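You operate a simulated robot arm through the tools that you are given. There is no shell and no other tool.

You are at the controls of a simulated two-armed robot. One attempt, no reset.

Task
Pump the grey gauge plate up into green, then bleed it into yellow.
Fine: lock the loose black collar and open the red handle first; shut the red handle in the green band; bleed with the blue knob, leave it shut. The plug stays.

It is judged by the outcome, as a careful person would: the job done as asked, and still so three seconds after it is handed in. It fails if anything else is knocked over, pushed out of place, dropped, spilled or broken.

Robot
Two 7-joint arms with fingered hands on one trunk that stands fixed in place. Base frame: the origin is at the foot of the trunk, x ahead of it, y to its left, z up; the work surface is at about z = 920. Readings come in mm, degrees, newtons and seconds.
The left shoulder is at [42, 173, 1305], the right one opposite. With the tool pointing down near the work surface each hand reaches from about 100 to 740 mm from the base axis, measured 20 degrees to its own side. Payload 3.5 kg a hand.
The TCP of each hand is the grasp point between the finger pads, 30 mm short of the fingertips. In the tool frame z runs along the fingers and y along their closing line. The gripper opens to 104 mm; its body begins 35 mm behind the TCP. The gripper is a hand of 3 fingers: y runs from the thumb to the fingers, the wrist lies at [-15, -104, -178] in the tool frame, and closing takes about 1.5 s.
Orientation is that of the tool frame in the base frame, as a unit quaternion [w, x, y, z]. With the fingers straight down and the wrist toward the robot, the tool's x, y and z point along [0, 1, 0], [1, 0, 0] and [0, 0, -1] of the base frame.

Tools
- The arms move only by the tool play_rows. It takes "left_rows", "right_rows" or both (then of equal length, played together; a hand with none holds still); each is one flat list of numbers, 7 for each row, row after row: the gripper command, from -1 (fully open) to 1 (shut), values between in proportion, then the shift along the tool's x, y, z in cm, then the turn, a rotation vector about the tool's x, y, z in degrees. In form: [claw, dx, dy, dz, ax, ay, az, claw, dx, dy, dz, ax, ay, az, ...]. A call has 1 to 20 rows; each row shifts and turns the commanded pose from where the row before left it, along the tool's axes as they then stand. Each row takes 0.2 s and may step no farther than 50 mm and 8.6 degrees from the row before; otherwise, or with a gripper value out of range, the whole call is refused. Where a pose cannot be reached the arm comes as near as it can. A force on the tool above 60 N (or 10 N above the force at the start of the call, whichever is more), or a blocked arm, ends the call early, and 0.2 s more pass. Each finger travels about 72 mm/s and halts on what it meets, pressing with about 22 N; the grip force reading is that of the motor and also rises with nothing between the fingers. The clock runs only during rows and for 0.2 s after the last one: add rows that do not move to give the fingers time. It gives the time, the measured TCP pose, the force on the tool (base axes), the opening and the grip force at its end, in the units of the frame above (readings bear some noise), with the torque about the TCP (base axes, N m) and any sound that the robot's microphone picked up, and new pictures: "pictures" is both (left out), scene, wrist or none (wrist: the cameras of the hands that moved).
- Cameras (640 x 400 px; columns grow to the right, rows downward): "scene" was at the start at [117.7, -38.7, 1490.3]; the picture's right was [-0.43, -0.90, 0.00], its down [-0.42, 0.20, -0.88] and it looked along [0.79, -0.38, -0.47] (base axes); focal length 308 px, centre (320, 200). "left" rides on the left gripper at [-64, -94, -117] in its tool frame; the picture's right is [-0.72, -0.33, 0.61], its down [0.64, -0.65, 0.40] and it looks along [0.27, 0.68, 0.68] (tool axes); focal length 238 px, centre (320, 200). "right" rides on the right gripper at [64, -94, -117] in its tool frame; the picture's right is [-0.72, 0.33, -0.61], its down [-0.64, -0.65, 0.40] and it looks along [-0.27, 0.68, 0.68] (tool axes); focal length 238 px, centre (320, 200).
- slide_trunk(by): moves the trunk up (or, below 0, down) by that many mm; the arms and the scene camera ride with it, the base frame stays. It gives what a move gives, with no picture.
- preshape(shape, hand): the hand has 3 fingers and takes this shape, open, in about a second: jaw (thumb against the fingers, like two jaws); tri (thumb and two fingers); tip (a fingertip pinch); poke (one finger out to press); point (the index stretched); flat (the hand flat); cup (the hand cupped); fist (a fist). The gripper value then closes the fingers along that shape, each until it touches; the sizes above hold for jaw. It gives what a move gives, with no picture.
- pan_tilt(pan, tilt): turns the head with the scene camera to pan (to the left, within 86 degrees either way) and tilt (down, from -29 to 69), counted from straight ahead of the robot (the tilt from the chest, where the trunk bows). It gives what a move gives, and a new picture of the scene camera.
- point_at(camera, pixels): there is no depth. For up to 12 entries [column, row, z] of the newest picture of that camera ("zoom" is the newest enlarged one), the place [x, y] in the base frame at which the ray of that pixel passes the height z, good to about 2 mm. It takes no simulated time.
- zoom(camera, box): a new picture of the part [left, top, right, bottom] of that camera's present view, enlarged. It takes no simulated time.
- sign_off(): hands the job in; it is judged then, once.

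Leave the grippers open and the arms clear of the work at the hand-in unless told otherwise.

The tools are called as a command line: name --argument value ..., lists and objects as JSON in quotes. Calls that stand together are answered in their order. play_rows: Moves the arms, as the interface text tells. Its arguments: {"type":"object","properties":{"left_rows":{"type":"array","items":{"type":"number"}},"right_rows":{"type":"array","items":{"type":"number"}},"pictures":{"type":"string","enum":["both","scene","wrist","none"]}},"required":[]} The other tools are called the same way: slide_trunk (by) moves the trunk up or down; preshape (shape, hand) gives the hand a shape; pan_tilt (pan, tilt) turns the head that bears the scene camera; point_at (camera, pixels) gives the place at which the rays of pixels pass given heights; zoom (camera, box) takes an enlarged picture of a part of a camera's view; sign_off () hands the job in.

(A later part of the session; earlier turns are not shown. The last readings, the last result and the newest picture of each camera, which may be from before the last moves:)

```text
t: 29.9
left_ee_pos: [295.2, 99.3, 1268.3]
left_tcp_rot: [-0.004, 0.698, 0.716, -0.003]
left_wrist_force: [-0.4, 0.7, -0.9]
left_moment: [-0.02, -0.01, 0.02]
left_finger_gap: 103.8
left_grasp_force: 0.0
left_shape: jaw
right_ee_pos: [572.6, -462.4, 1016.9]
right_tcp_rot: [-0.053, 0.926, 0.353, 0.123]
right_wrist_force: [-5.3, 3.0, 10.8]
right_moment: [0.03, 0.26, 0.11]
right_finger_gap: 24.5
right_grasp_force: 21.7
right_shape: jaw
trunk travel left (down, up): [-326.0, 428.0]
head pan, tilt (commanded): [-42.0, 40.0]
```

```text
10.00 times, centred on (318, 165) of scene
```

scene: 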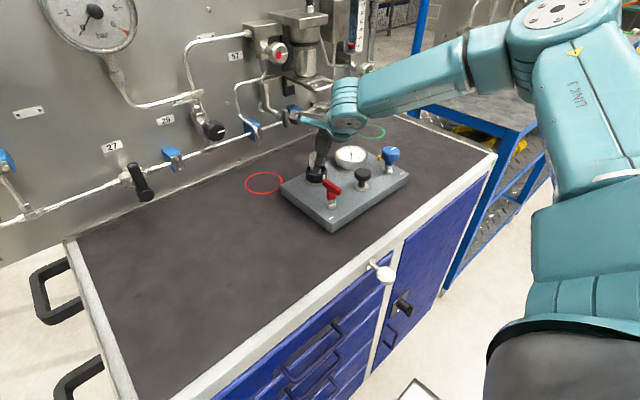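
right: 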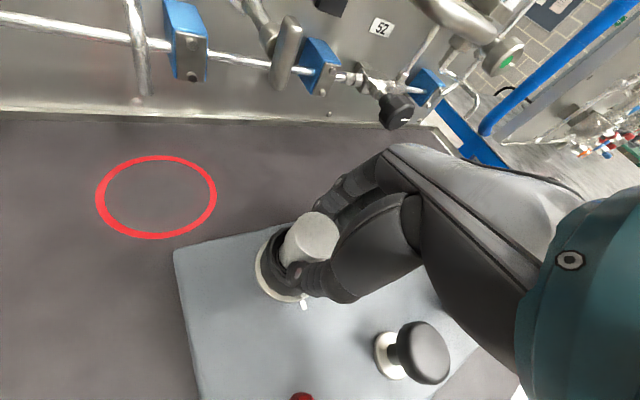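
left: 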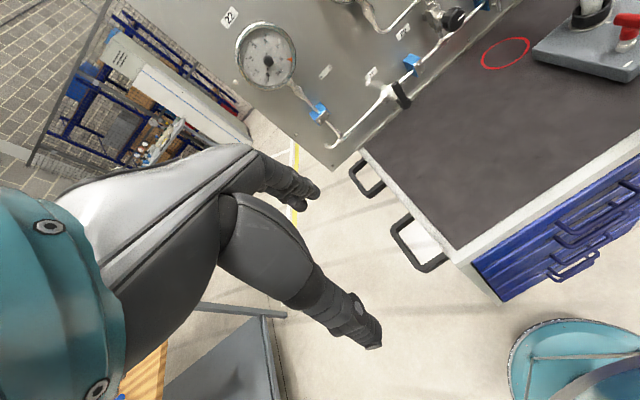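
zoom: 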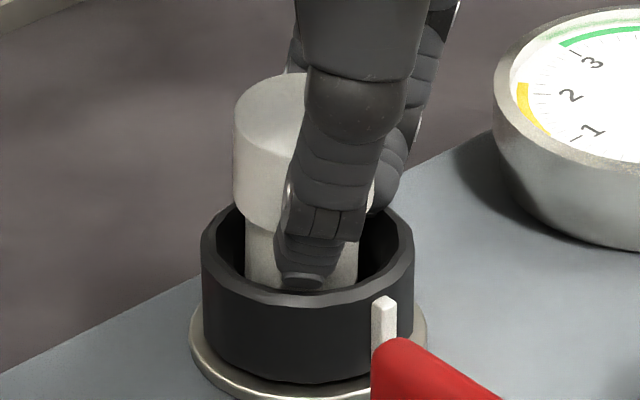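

The force rose to 11 N, so the plug is bottomed at its original height. I'll open the jaws gently and back off along the tool axis.

play_rows --right_rows '[0.4, 0, 0, 0, 0, 0, 0, 0, 0, 0, 0, 0, 0, 0, -0.54, 0, 0, 0, 0, 0, 0, -0.54, 0, 0, 0, 0, 0, 0, -0.54, 0, 0, -2, 0, 0, 0, -0.54, 0, 0, -3, 0, 0, 0, -0.54, 0, 0, -3, 0, 0, 0]'

zoom --camera "scene" --box '[300, 145, 335, 185]'

zoom --camera "right" --box '[200, 200, 320, 340]'

```text
t: 31.5
left_ee_pos: [295.7, 98.0, 1268.0]
left_tcp_rot: [-0.005, 0.698, 0.716, -0.004]
left_wrist_force: [-0.2, 0.3, -0.4]
left_moment: [-0.04, -0.01, 0.02]
left_finger_gap: 103.6
left_grasp_force: 0.1
left_shape: jaw
right_ee_pos: [557.8, -477.5, 1094.6]
right_tcp_rot: [-0.054, 0.926, 0.353, 0.121]
right_wrist_force: [0.6, -0.2, -0.4]
right_moment: [-0.01, 0.01, 0.04]
right_finger_gap: 79.6
right_grasp_force: 0.1
right_shape: jaw
trunk travel left (down, up): [-326.0, 428.0]
head pan, tilt (commanded): [-42.0, 40.0]
```

scene: 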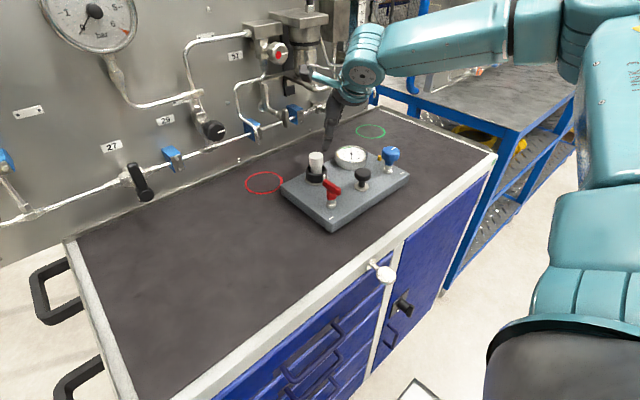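
right: 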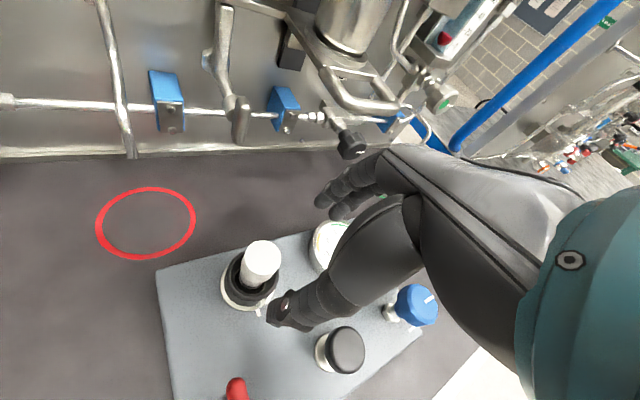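

```text
10.00 times, centred on (318, 165) of scene
```

zoom: 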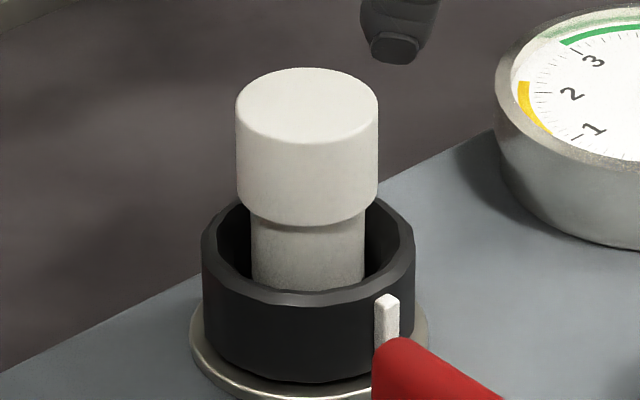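

```text
2.86 times, centred on (260, 270) of right
```

zoom: 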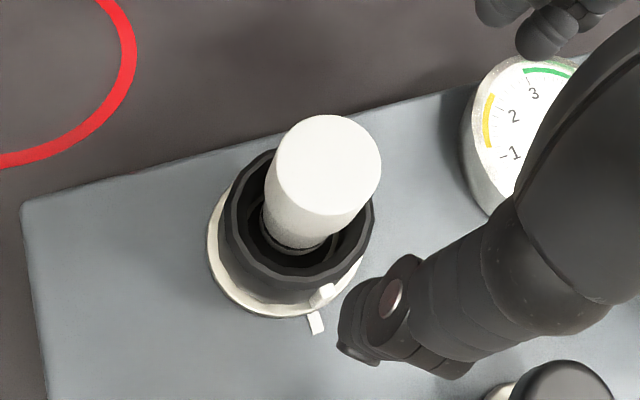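

The plug is standing upright and concentric again. Next I'll verify its height and the angle between the collar's lug and the plate mark.

zoom --camera "right" --box '[225, 230, 285, 325]'

point_at --camera "right" --pixels '[[262.8, 257.8, 1010], [262.8, 257.8, 1018], [262.8, 257.8, 1025], [258.9, 312.7, 950], [260.7, 303, 968], [251.7, 278, 981]]'

point_at --camera "scene" --pixels '[[316.65, 155.5, 1010], [316.65, 155.5, 1018], [316.65, 155.5, 1025], [324.8, 177.5, 968], [316.8, 169.7, 981]]'

```text
4.21 times, centred on (255, 278) of right
```

zoom: 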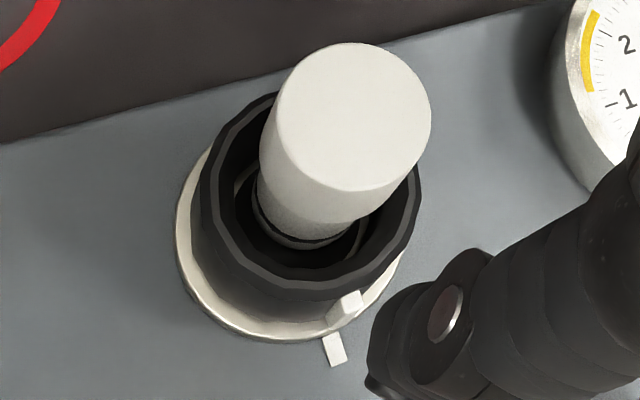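

```text
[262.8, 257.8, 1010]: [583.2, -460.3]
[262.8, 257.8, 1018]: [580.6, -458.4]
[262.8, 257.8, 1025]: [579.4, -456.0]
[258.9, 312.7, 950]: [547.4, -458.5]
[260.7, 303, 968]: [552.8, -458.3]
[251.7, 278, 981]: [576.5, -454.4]
```

```text
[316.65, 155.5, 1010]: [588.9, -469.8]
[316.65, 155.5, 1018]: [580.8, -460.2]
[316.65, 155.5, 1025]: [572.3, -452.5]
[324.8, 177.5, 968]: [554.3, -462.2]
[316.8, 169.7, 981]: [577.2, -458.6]
```

The height matches at 1018. Since this steeper view shows the O-ring line near the seat's lip, I'll zoom in to check that it's really home.

zoom --camera "right" --box '[238, 262, 272, 300]'

zoom --camera "scene" --box '[306, 160, 328, 182]'

```text
10.53 times, centred on (255, 281) of right
```

zoom: 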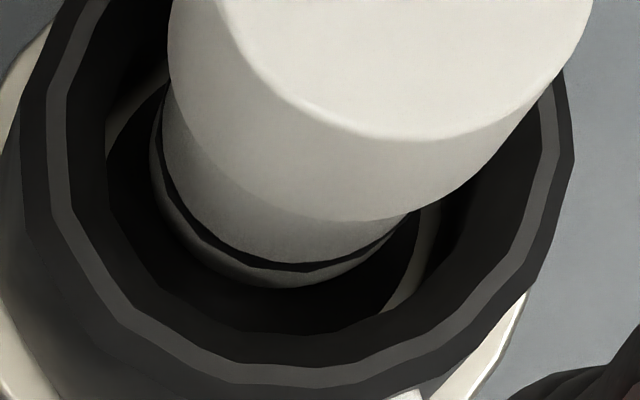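

```text
16.00 times, centred on (317, 171) of scene
```

zoom: 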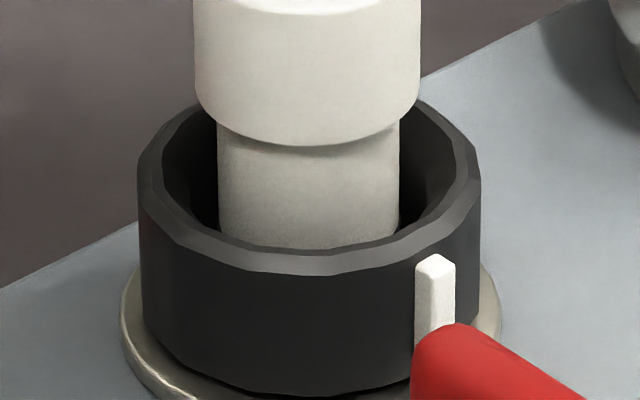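

The plug stands on the seat floor at its original height, so it's restored. The collar lug is still about 4° short of the mark, so I'll regrip the collar with the thumb clear of the lug (hand turned about 46°) and finish the turn within safe reach. First I'll bring the hand vertical and centre it above the collar with the jaws open.

play_rows --right_rows '[-1, 0, 0, -0.5, 0, -7.7, 0, -1, 0, 0, -0.5, 0, -7.7, 0, -1, 1.45, -0.1, 0, 0, 0, -2, -1, 1.45, -0.05, 0, 0, 0, 0, -1, 0, 0, 0, 0, 0, 0]'

zoom --camera "scene" --box '[280, 100, 380, 200]'

```text
t: 32.7
left_ee_pos: [296.4, 97.6, 1267.4]
left_tcp_rot: [-0.005, 0.698, 0.716, -0.004]
left_wrist_force: [0.6, -0.4, 0.5]
left_moment: [0.0, -0.02, 0.01]
left_finger_gap: 103.7
left_grasp_force: 0.2
left_shape: jaw
right_ee_pos: [577.0, -458.1, 1102.6]
right_tcp_rot: [-0.007, 0.928, 0.373, -0.003]
right_wrist_force: [0.1, 0.1, -0.5]
right_moment: [-0.04, 0.01, 0.01]
right_finger_gap: 103.9
right_grasp_force: 0.1
right_shape: jaw
trunk travel left (down, up): [-326.0, 428.0]
head pan, tilt (commanded): [-42.0, 40.0]
```

scene: 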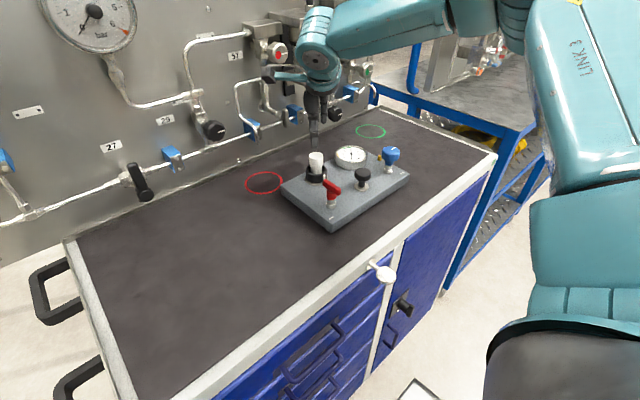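
right: 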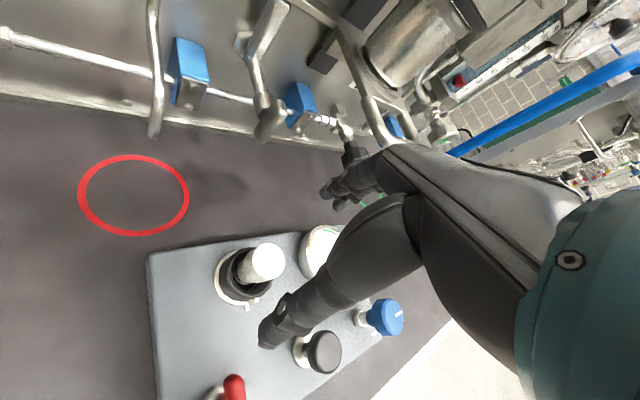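

```text
4.00 times, centred on (330, 150) of scene
```

zoom: 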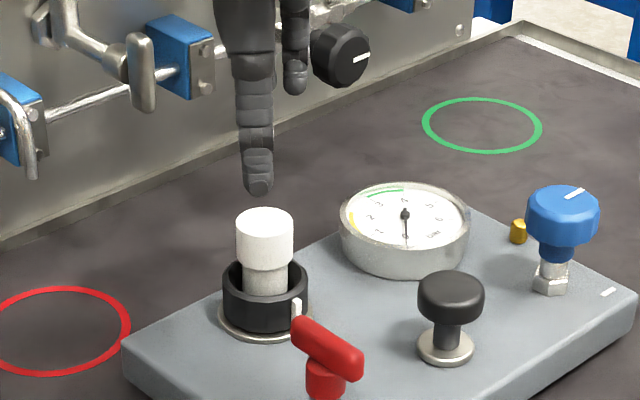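

The hand is vertical at (577, -458), turned 46°, with the plug right below the middle of the jaws. I'll descend to z≈992 in steps.

play_rows --right_rows '[-1, 0.07, 0, 2.5, 0, 0, 0, -1, 0.07, 0, 2.5, 0, 0, 0, -1, 0, 0, 2, 0, 0, 0, -1, 0, 0, 2, 0, 0, 0, -1, 0, 0, 2, 0, 0, 0, -1, 0, 0, 0, 0, 0, 0]'

zoom --camera "scene" --box '[290, 120, 360, 200]'

zoom --camera "right" --box '[220, 180, 360, 340]'

```text
t: 34.1
left_ee_pos: [296.2, 98.0, 1267.1]
left_tcp_rot: [-0.005, 0.698, 0.716, -0.004]
left_wrist_force: [0.4, -0.5, 0.1]
left_moment: [-0.04, 0.01, -0.01]
left_finger_gap: 104.0
left_grasp_force: 0.0
left_shape: jaw
right_ee_pos: [576.8, -455.3, 992.3]
right_tcp_rot: [-0.006, 0.928, 0.373, -0.002]
right_wrist_force: [-0.3, 0.5, 0.1]
right_moment: [-0.02, -0.02, 0.02]
right_finger_gap: 103.5
right_grasp_force: 0.1
right_shape: jaw
trunk travel left (down, up): [-326.0, 428.0]
head pan, tilt (commanded): [-42.0, 40.0]
```

scene: 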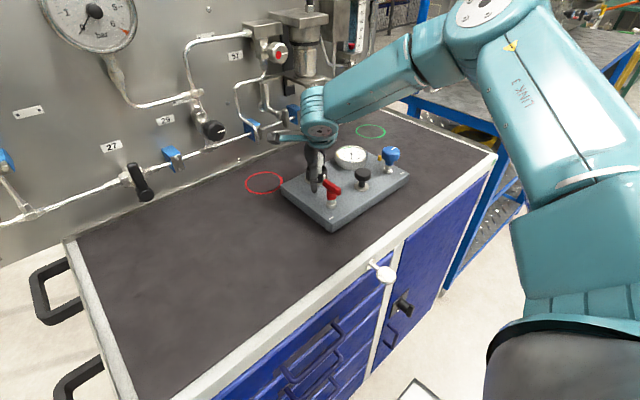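
right: 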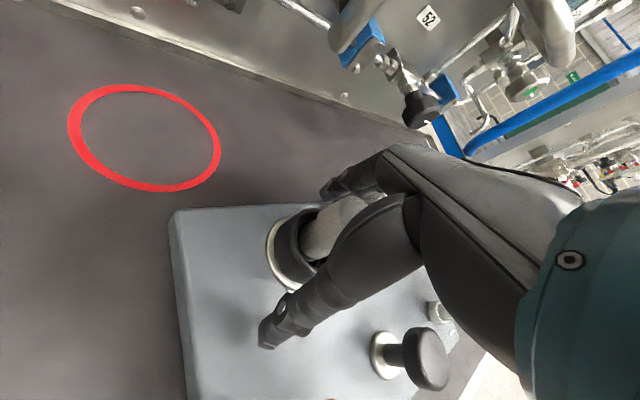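

```text
5.00 times, centred on (325, 160) of scene
```

zoom: 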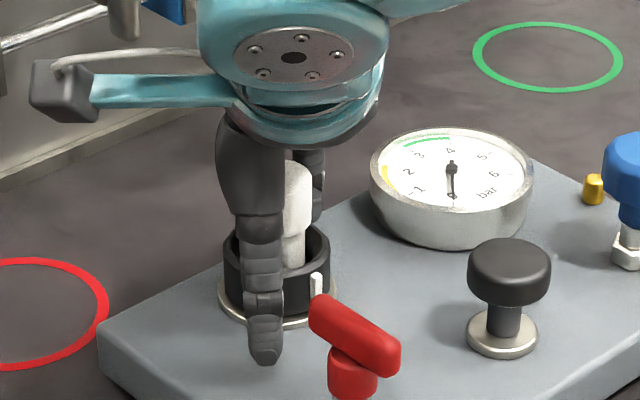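

```text
2.50 times, centred on (290, 260) of right
```

zoom: 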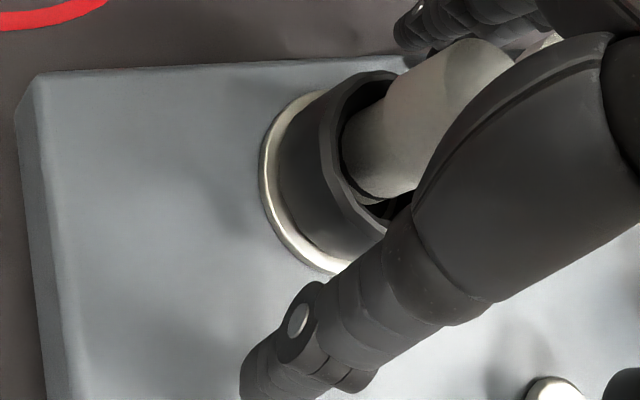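

All clear: the plug is standing free between the jaws. I'll centre 2 mm, drop 2 mm and close on the collar.

play_rows --right_rows '[-0.6, 0, 0.2, 0.2, 0, 0, 0, -0.3, 0, 0, 0, 0, 0, 0, 0, 0, 0, 0, 0, 0, 0, 0.3, 0, 0, 0, 0, 0, 0, 0.7, 0, 0, 0, 0, 0, 0, 1, 0, 0, 0, 0, 0, 0, 1, 0, 0, 0, 0, 0, 0]'

zoom --camera "scene" --box '[290, 120, 360, 200]'

zoom --camera "right" --box '[220, 180, 360, 340]'

```text
t: 35.7
left_ee_pos: [297.0, 97.6, 1266.8]
left_tcp_rot: [-0.005, 0.697, 0.717, -0.004]
left_wrist_force: [-0.5, -0.8, 0.6]
left_moment: [-0.01, -0.01, 0.03]
left_finger_gap: 103.8
left_grasp_force: 0.0
left_shape: jaw
right_ee_pos: [579.7, -454.9, 989.7]
right_tcp_rot: [-0.006, 0.927, 0.374, -0.004]
right_wrist_force: [-0.1, 3.2, 0.1]
right_moment: [-0.01, -0.11, -0.05]
right_finger_gap: 43.0
right_grasp_force: 21.7
right_shape: jaw
trunk travel left (down, up): [-326.0, 428.0]
head pan, tilt (commanded): [-42.0, 40.0]
```

scene: 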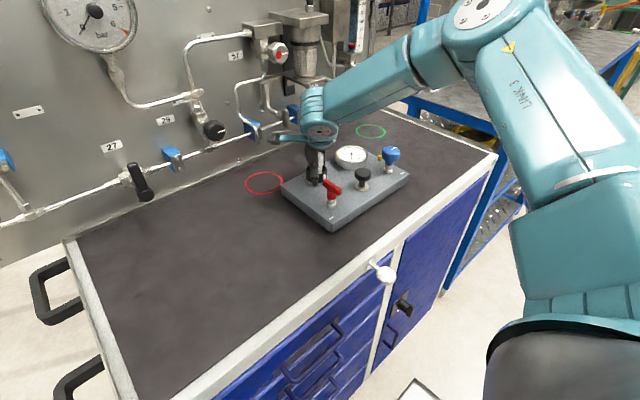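
right: 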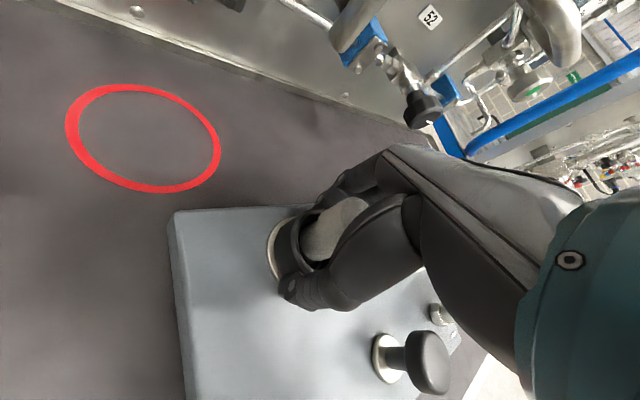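

```text
5.00 times, centred on (325, 160) of scene
```

zoom: 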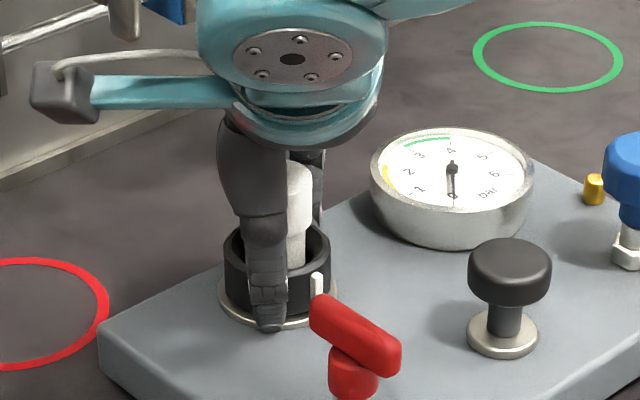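

```text
2.50 times, centred on (290, 260) of right
```

zoom: 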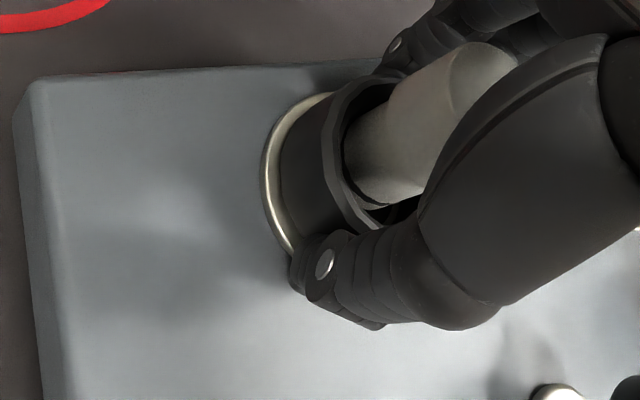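

The collar is gripped and the plug is untouched. I'll turn a slow 9° clockwise and read the torque.

play_rows --right_rows '[1, 0, 0, 0, 0, 0, 3, 1, 0, 0, 0, 0, 0, 3, 1, 0, 0, 0, 0, 0, 3, 1, 0, 0, 0, 0, 0, 0]'

zoom --camera "scene" --box '[290, 140, 345, 200]'

```text
t: 36.7
left_ee_pos: [298.3, 99.6, 1267.2]
left_tcp_rot: [-0.005, 0.697, 0.717, -0.005]
left_wrist_force: [-0.2, -0.7, 0.1]
left_moment: [-0.02, 0.01, 0.01]
left_finger_gap: 103.7
left_grasp_force: 0.0
left_shape: jaw
right_ee_pos: [580.0, -456.5, 989.6]
right_tcp_rot: [-0.006, 0.954, 0.301, -0.003]
right_wrist_force: [5.1, 8.7, 0.2]
right_moment: [0.05, -0.36, 0.3]
right_finger_gap: 42.1
right_grasp_force: 22.0
right_shape: jaw
trunk travel left (down, up): [-326.0, 428.0]
head pan, tilt (commanded): [-42.0, 40.0]
```

scene: 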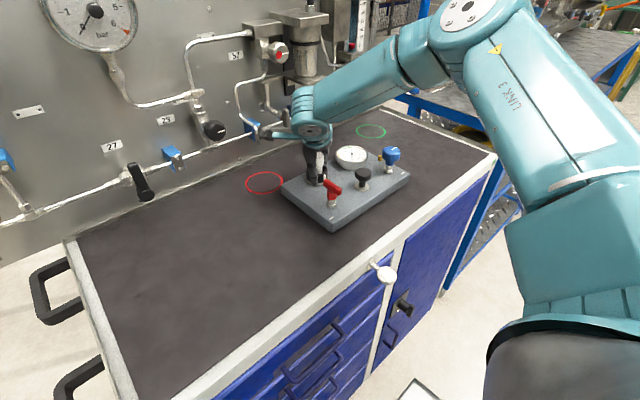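
right: 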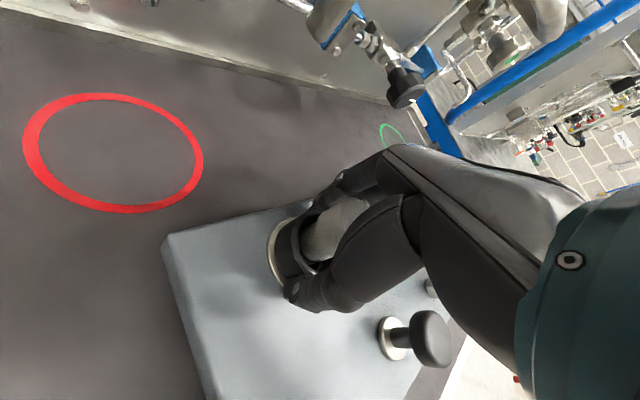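

```text
6.67 times, centred on (318, 170) of scene
```

zoom: 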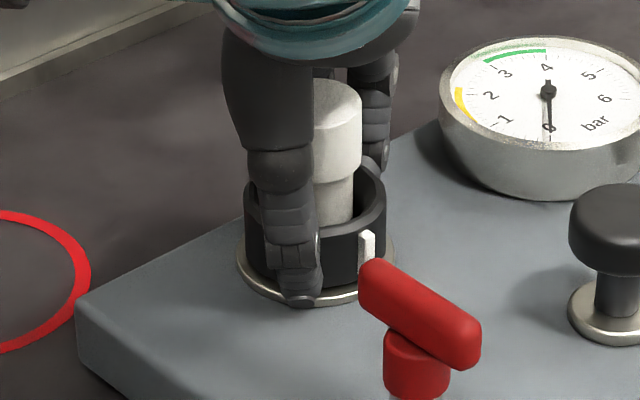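

The torque is 0.3 Nm, but the lug seems barely to have moved, which suggests it's on its end stop. I'll zoom in to compare the lug position precisely.

zoom --camera "scene" --box '[306, 160, 328, 182]'

zoom --camera "right" --box '[240, 190, 340, 320]'

```text
16.00 times, centred on (317, 171) of scene
```

zoom: 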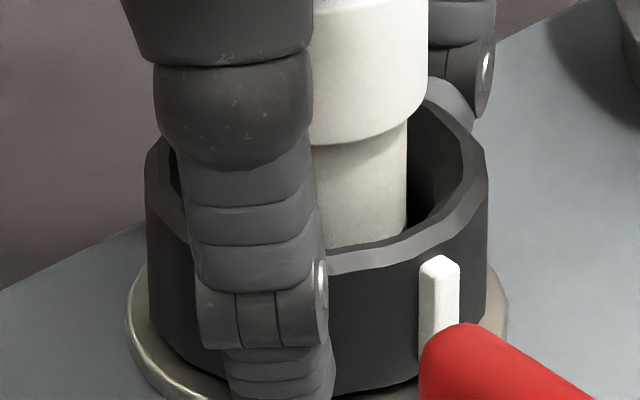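

```text
3.08 times, centred on (290, 255) of right
```

zoom: 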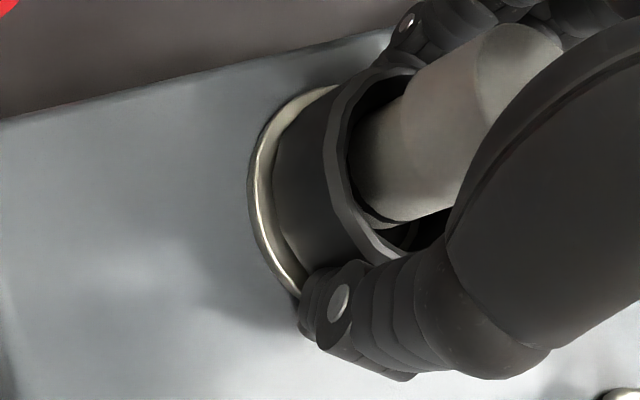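

The collar hasn't turned; the whole plate just flexed about 1 mm. I'll add 5° more to see whether it yields or is solidly stopped.

play_rows --right_rows '[1, 0, 0, 0, 0, 0, 3, 1, 0, 0, 0, 0, 0, 3, 1, 0, 0, 0, 0, 0, 0]' --pictures "none"

zoom --camera "scene" --box '[306, 160, 328, 182]'

```text
t: 37.5
left_ee_pos: [299.5, 98.4, 1266.9]
left_tcp_rot: [-0.006, 0.697, 0.717, -0.004]
left_wrist_force: [-0.1, -0.7, 0.3]
left_moment: [0.0, -0.05, 0.0]
left_finger_gap: 103.9
left_grasp_force: 0.1
left_shape: jaw
right_ee_pos: [580.4, -456.2, 989.7]
right_tcp_rot: [-0.007, 0.968, 0.25, -0.003]
right_wrist_force: [8.6, 11.8, 0.6]
right_moment: [0.03, -0.45, 0.52]
right_finger_gap: 40.9
right_grasp_force: 22.4
right_shape: jaw
trunk travel left (down, up): [-326.0, 428.0]
head pan, tilt (commanded): [-42.0, 40.0]
```

```text
16.00 times, centred on (317, 171) of scene
```

zoom: 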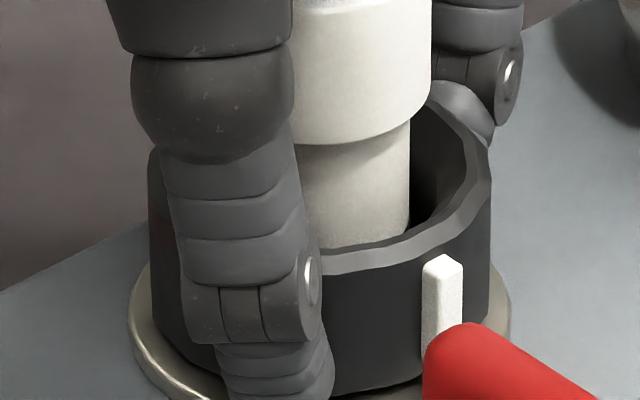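

The torque climbed to 0.52 Nm with no rotation, so the collar is solidly on its lock stop. I'll relax the twist, open wide and lift straight up.

play_rows --right_rows '[1, 0, 0, 0, 0, 0, -4, 1, 0, 0, 0, 0, 0, -4, 0.5, 0, 0, 0, 0, 0, 0, 0, 0, 0, 0, 0, 0, 0, -0.5, 0, 0, 0, 0, 0, 0, -1, 0, 0, 0, 0, 0, 0, -1, 0, 0, 0, 0, 0, 0, -1, 0, 0, -1.5, 0, 0, 0, -1, 0, 0, -3, 0, 0, 0, -1, 0, 0, -4, 0, 0, 0, -1, 0, 0, -3, 0, 0, 0]'

zoom --camera "scene" --box '[280, 135, 420, 235]'

zoom --camera "right" --box '[190, 210, 310, 330]'

```text
t: 39.9
left_ee_pos: [297.6, 97.1, 1268.2]
left_tcp_rot: [-0.005, 0.697, 0.717, -0.003]
left_wrist_force: [0.4, -0.5, 1.0]
left_moment: [0.04, -0.01, 0.01]
left_finger_gap: 104.0
left_grasp_force: 0.0
left_shape: jaw
right_ee_pos: [582.1, -459.0, 1104.1]
right_tcp_rot: [-0.006, 0.948, 0.317, -0.004]
right_wrist_force: [0.4, 0.5, -1.0]
right_moment: [-0.02, 0.01, 0.0]
right_finger_gap: 103.7
right_grasp_force: 0.0
right_shape: jaw
trunk travel left (down, up): [-326.0, 428.0]
head pan, tilt (commanded): [-42.0, 40.0]
```

scene: 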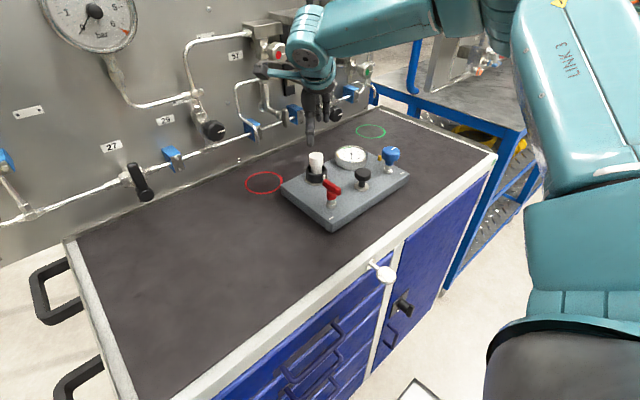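
right: 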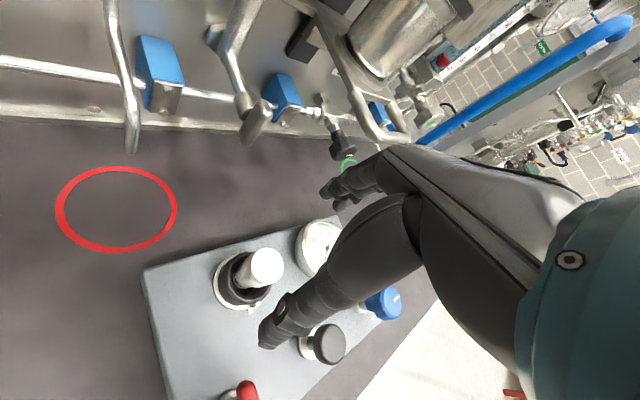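

```text
4.00 times, centred on (350, 185) of scene
```

zoom: 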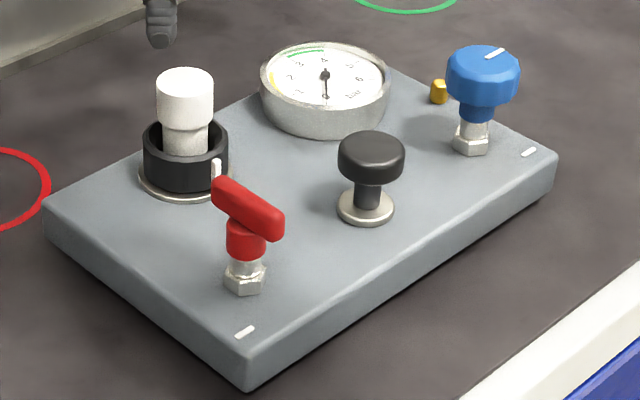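

```text
3.33 times, centred on (250, 270) of right
```

zoom: 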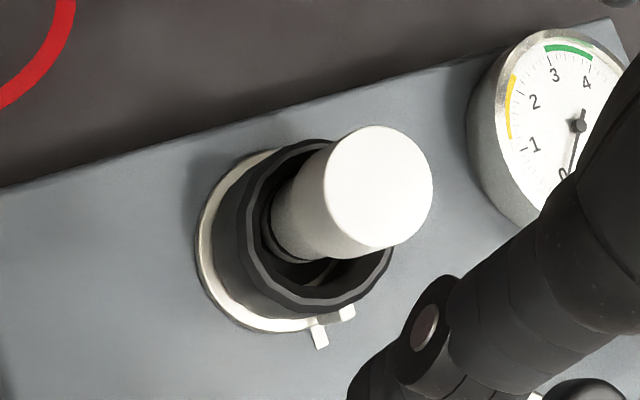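

The plug is upright and clear. I'll measure the lug against the mark once more from this view.

point_at --camera "right" --pixels '[[257.2, 303.9, 966], [257.2, 303.9, 972], [250.3, 310.5, 950], [246.7, 282, 981]]'

zoom --camera "right" --box '[225, 260, 285, 325]'

point_at --camera "scene" --pixels '[[324.0, 176.7, 968], [316.3, 167, 981], [331.2, 218.0, 950], [341.0, 194, 1012], [331.5, 211.0, 1012], [341.5, 181, 1012], [363, 174, 996], [402.5, 173, 950]]'

```text
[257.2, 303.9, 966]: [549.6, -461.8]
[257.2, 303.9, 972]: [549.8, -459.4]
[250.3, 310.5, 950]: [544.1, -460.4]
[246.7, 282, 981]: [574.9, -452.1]
```

```text
6.15 times, centred on (255, 292) of right
```

zoom: 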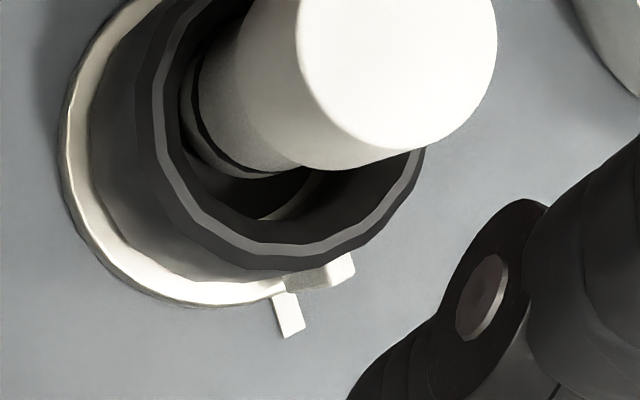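

```text
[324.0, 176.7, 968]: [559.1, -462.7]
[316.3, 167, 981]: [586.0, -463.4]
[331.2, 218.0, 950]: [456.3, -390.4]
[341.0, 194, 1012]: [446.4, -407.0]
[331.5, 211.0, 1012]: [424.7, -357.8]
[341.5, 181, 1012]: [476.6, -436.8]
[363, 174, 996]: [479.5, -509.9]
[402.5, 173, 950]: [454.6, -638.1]
```

The collar is at its stop with the lug's foot on the mark, and the plug hasn't moved. Next is the red handle. Its bar lies along x at about (479, -412), z≈1012. I'll move above it and turn the hand to about 91° so the jaws close across the bar.

play_rows --right_rows '[-1, -1.8, -3.32, 0, 0, 0, 0, -1, -1.8, -3.32, 0, 0, 0, 0, -1, -1.8, -3.32, 0, 0, 0, 0, -0.6, 0, 0, 0, 0, 0, 7.6, -0.2, 0, 0, 0, 0, 0, 7.6, -0.2, 0, 0, 0, 0, 0, 7.6, -0.2, 0, 0, 0, 0, 0, 7.6, -0.2, 0, 0, 0, 0, 0, 7.6, -0.2, 0, 0, 0, 0, 0, 0]'

zoom --camera "scene" --box '[280, 100, 420, 235]'

zoom --camera "right" --box '[160, 180, 380, 380]'

```text
t: 41.9
left_ee_pos: [295.6, 98.2, 1268.1]
left_tcp_rot: [-0.005, 0.698, 0.716, -0.004]
left_wrist_force: [0.0, 0.1, -0.9]
left_moment: [0.01, -0.01, 0.02]
left_finger_gap: 103.7
left_grasp_force: 0.1
left_shape: jaw
right_ee_pos: [477.0, -411.6, 1107.7]
right_tcp_rot: [-0.004, 1.0, -0.011, -0.005]
right_wrist_force: [-0.9, -0.4, 0.1]
right_moment: [0.01, 0.03, 0.01]
right_finger_gap: 63.0
right_grasp_force: 0.0
right_shape: jaw
trunk travel left (down, up): [-326.0, 428.0]
head pan, tilt (commanded): [-42.0, 40.0]
```

scene: 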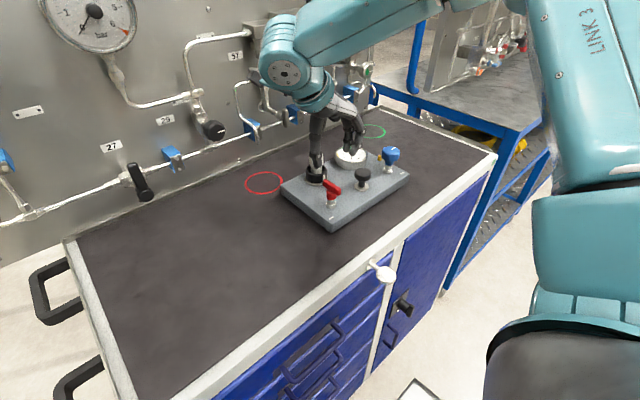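
right: 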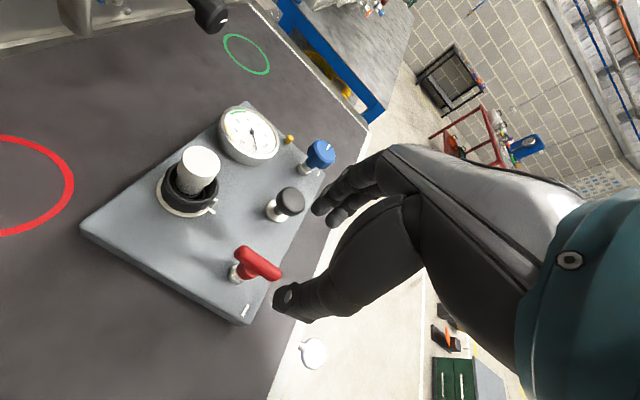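

```text
2.96 times, centred on (350, 168) of scene
```

zoom: 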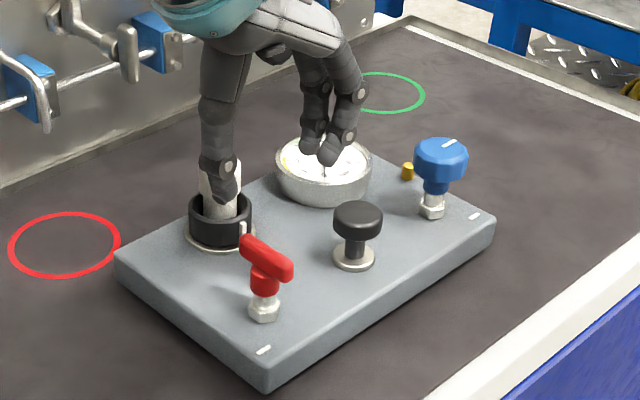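

```text
2.00 times, centred on (270, 280) of right
```

zoom: 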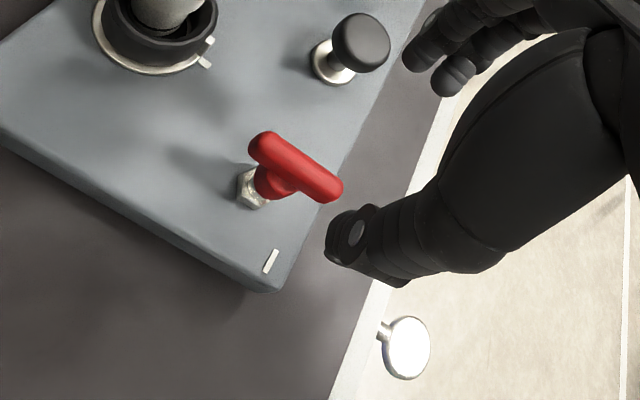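

The hand is above the handle at 91° with a 63 mm gap. I'll triangulate the bar's ends and centre from the new pictures before descending.

point_at --camera "right" --pixels '[[259, 263.5, 1005], [259, 263.5, 1015], [242.5, 251.5, 1005], [242.5, 251.5, 1015], [275, 275, 1005], [275, 275, 1015], [245, 273.5, 955], [244.5, 310, 950]]'

point_at --camera "scene" --pixels '[[331.8, 186.9, 1005], [331.8, 186.9, 1015], [325.3, 183.2, 1005], [325.3, 183.2, 1015], [337.5, 191.6, 1005], [337.5, 191.6, 1015], [331, 206, 955]]'

zoom --camera "right" --box '[225, 230, 295, 300]'

```text
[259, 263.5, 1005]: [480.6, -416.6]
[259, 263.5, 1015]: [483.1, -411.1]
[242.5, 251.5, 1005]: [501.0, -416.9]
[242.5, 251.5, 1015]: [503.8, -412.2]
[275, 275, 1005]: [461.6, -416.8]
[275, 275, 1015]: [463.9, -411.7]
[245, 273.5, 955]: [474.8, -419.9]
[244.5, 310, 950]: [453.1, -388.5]
```

```text
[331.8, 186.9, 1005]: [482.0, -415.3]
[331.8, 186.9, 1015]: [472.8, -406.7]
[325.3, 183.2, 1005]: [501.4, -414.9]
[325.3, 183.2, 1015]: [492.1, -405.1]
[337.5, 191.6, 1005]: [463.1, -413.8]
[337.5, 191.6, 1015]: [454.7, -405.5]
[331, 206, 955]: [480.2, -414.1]
```

```text
5.71 times, centred on (260, 265) of right
```

zoom: 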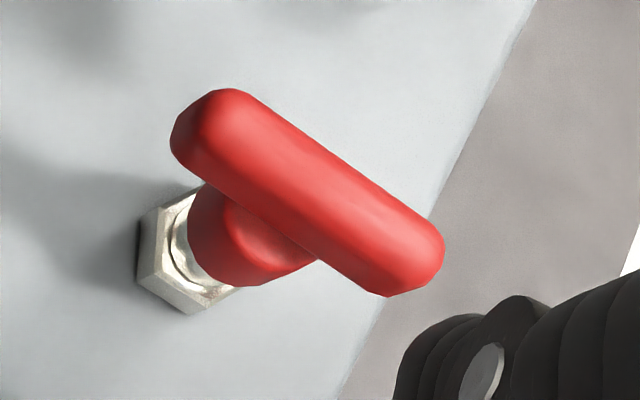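

The bar's top is at z≈1006, with its centre at (481, -416) and ends at about x 456–507. I'll centre over it and descend to TCP z≈1025 so the fingertips flank just the bar.

play_rows --right_rows '[-0.2, 0.2, 0.22, 2.7, 0, 0, 0, -0.2, 0.2, 0.22, 2.7, 0, 0, 0, -0.2, 0, 0, 1.5, 0, 0, 0, -0.2, 0, 0, 1.3, 0, 0, 0, -0.2, 0, 0, 0, 0, 0, 0]'

zoom --camera "scene" --box '[290, 120, 390, 220]'

zoom --camera "right" --box '[200, 180, 380, 340]'

```text
t: 43.1
left_ee_pos: [297.7, 98.2, 1267.6]
left_tcp_rot: [-0.005, 0.698, 0.716, -0.003]
left_wrist_force: [-0.4, 0.4, -0.1]
left_moment: [-0.01, -0.02, -0.02]
left_finger_gap: 103.9
left_grasp_force: 0.1
left_shape: jaw
right_ee_pos: [478.9, -417.3, 1025.3]
right_tcp_rot: [-0.005, 1.0, -0.009, -0.005]
right_wrist_force: [-0.6, 0.2, 0.1]
right_moment: [0.03, 0.0, 0.01]
right_finger_gap: 62.9
right_grasp_force: 0.1
right_shape: jaw
trunk travel left (down, up): [-326.0, 428.0]
head pan, tilt (commanded): [-42.0, 40.0]
```

scene: 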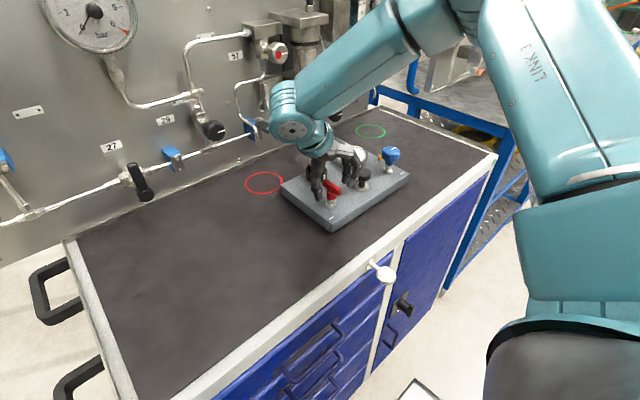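
right: 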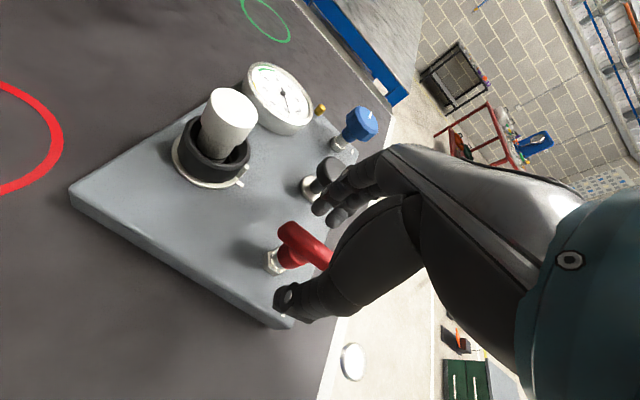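

```text
4.00 times, centred on (340, 170) of scene
```

zoom: 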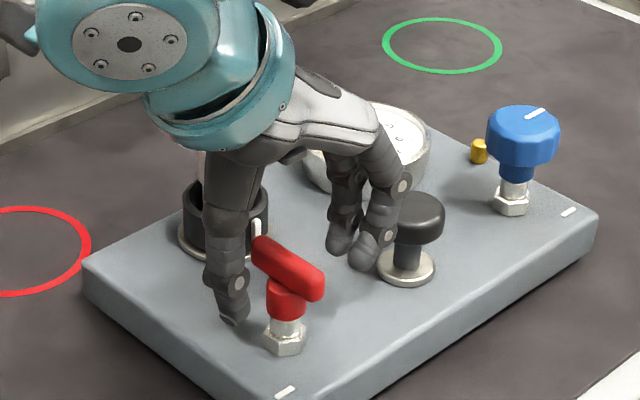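

```text
2.50 times, centred on (290, 260) of right
```

zoom: 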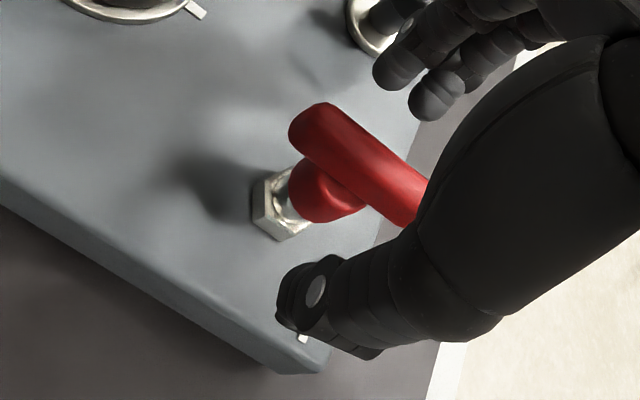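

The thumb is on one side of the bar and the two fingers are on the other, clear of the pump knob. I'll close on the bar.

play_rows --right_rows '[0, 0.2, -0.1, 0.1, 0, 0, 0, 0.3, 0, 0, 0, 0, 0, 0, 0.6, 0, 0, 0, 0, 0, 0, 1, 0, 0, 0, 0, 0, 0, 1, 0, 0, 0, 0, 0, 0, 1, 0, 0, 0, 0, 0, 0]'

zoom --camera "scene" --box '[300, 150, 370, 220]'

zoom --camera "right" --box '[220, 200, 360, 340]'

```text
t: 44.5
left_ee_pos: [295.5, 98.7, 1268.5]
left_tcp_rot: [-0.005, 0.697, 0.717, -0.004]
left_wrist_force: [0.3, 0.3, -0.3]
left_moment: [0.02, 0.01, 0.03]
left_finger_gap: 103.7
left_grasp_force: 0.0
left_shape: jaw
right_ee_pos: [481.5, -414.1, 1026.0]
right_tcp_rot: [-0.003, 1.0, -0.01, -0.004]
right_wrist_force: [2.0, -1.2, 10.0]
right_moment: [-0.16, -0.13, 0.07]
right_finger_gap: 10.8
right_grasp_force: 22.4
right_shape: jaw
trunk travel left (down, up): [-326.0, 428.0]
head pan, tilt (commanded): [-42.0, 40.0]
```

scene: 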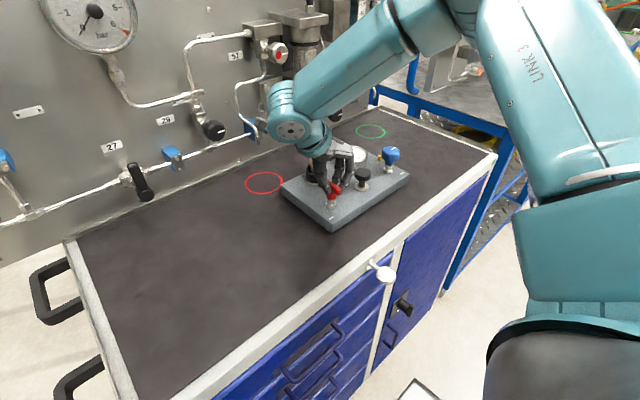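
right: 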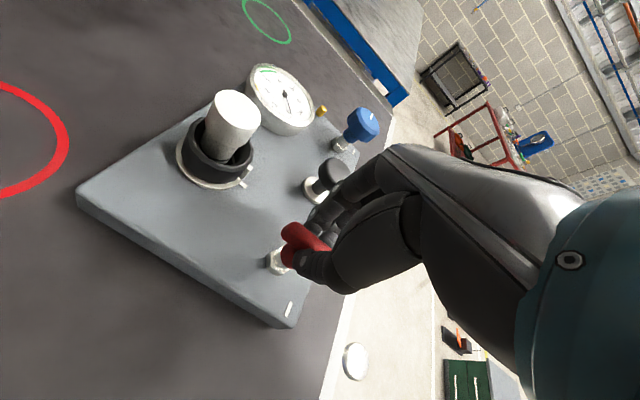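

```text
5.71 times, centred on (335, 185) of scene
```

zoom: 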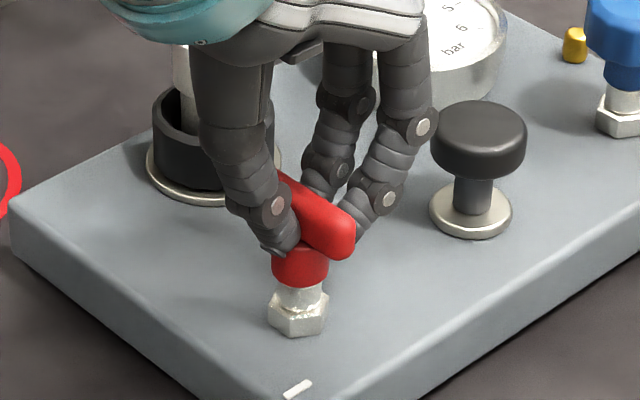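

```text
2.86 times, centred on (290, 270) of right
```

zoom: 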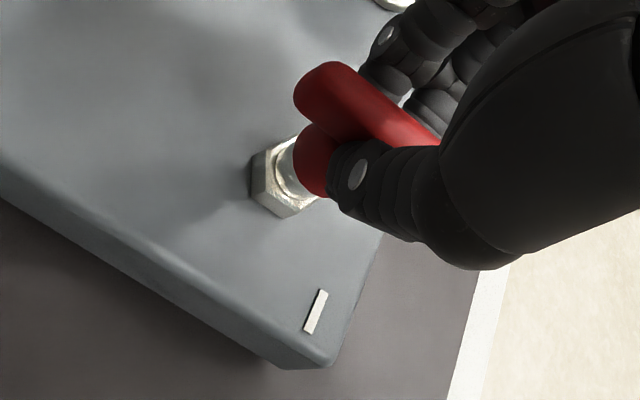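

The bar is held, with a gap of 11 mm and 22 N. I'll test a counter-clockwise turn of 12° first and read the torque.

play_rows --right_rows '[1, 0, 0, -0.1, 0, 0, -4, 1, 0, 0, 0, 0, 0, -4, 1, 0, 0, 0, 0, 0, -4, 1, 0, 0, 0, 0, 0, 0]'

zoom --camera "scene" --box '[300, 150, 370, 220]'

zoom --camera "right" --box '[220, 200, 360, 340]'

```text
t: 45.5
left_ee_pos: [294.7, 99.3, 1268.9]
left_tcp_rot: [-0.005, 0.697, 0.717, -0.003]
left_wrist_force: [0.5, -0.2, 1.0]
left_moment: [0.02, 0.0, -0.01]
left_finger_gap: 104.0
left_grasp_force: 0.0
left_shape: jaw
right_ee_pos: [480.3, -414.4, 1026.1]
right_tcp_rot: [-0.004, 0.995, 0.095, -0.004]
right_wrist_force: [-2.7, -4.1, 17.6]
right_moment: [-0.28, -0.1, -0.06]
right_finger_gap: 10.4
right_grasp_force: 22.6
right_shape: jaw
trunk travel left (down, up): [-326.0, 428.0]
head pan, tilt (commanded): [-42.0, 40.0]
```

scene: 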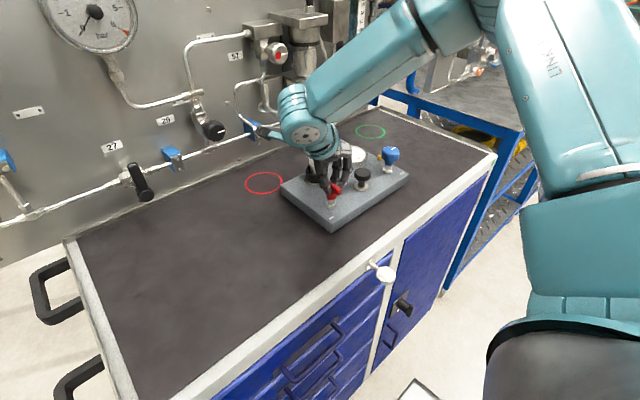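
right: 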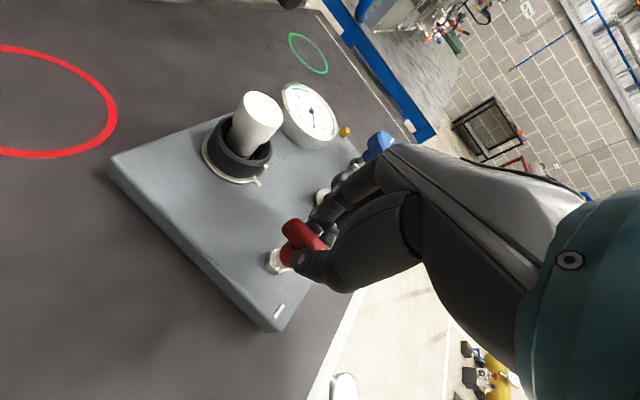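

```text
5.71 times, centred on (335, 185) of scene
```

zoom: 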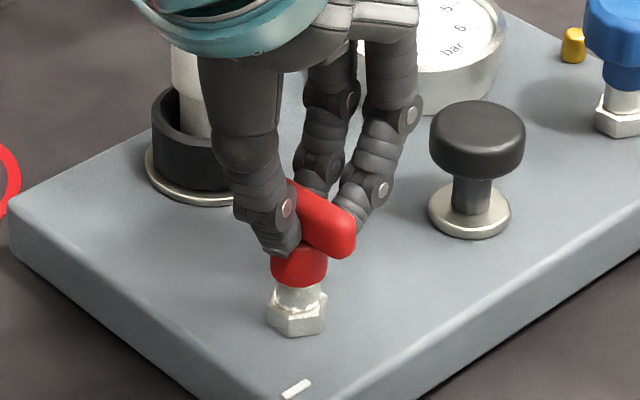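

```text
2.86 times, centred on (290, 270) of right
```

zoom: 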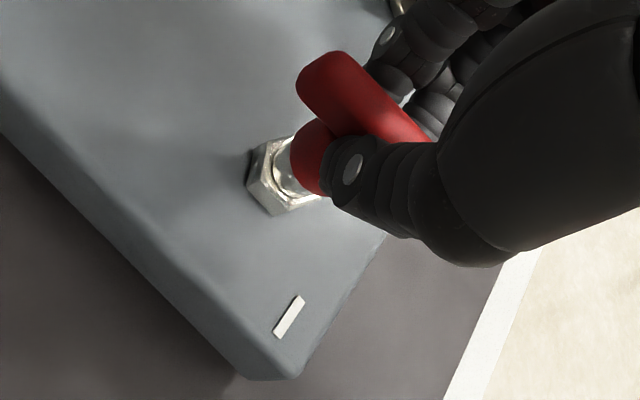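

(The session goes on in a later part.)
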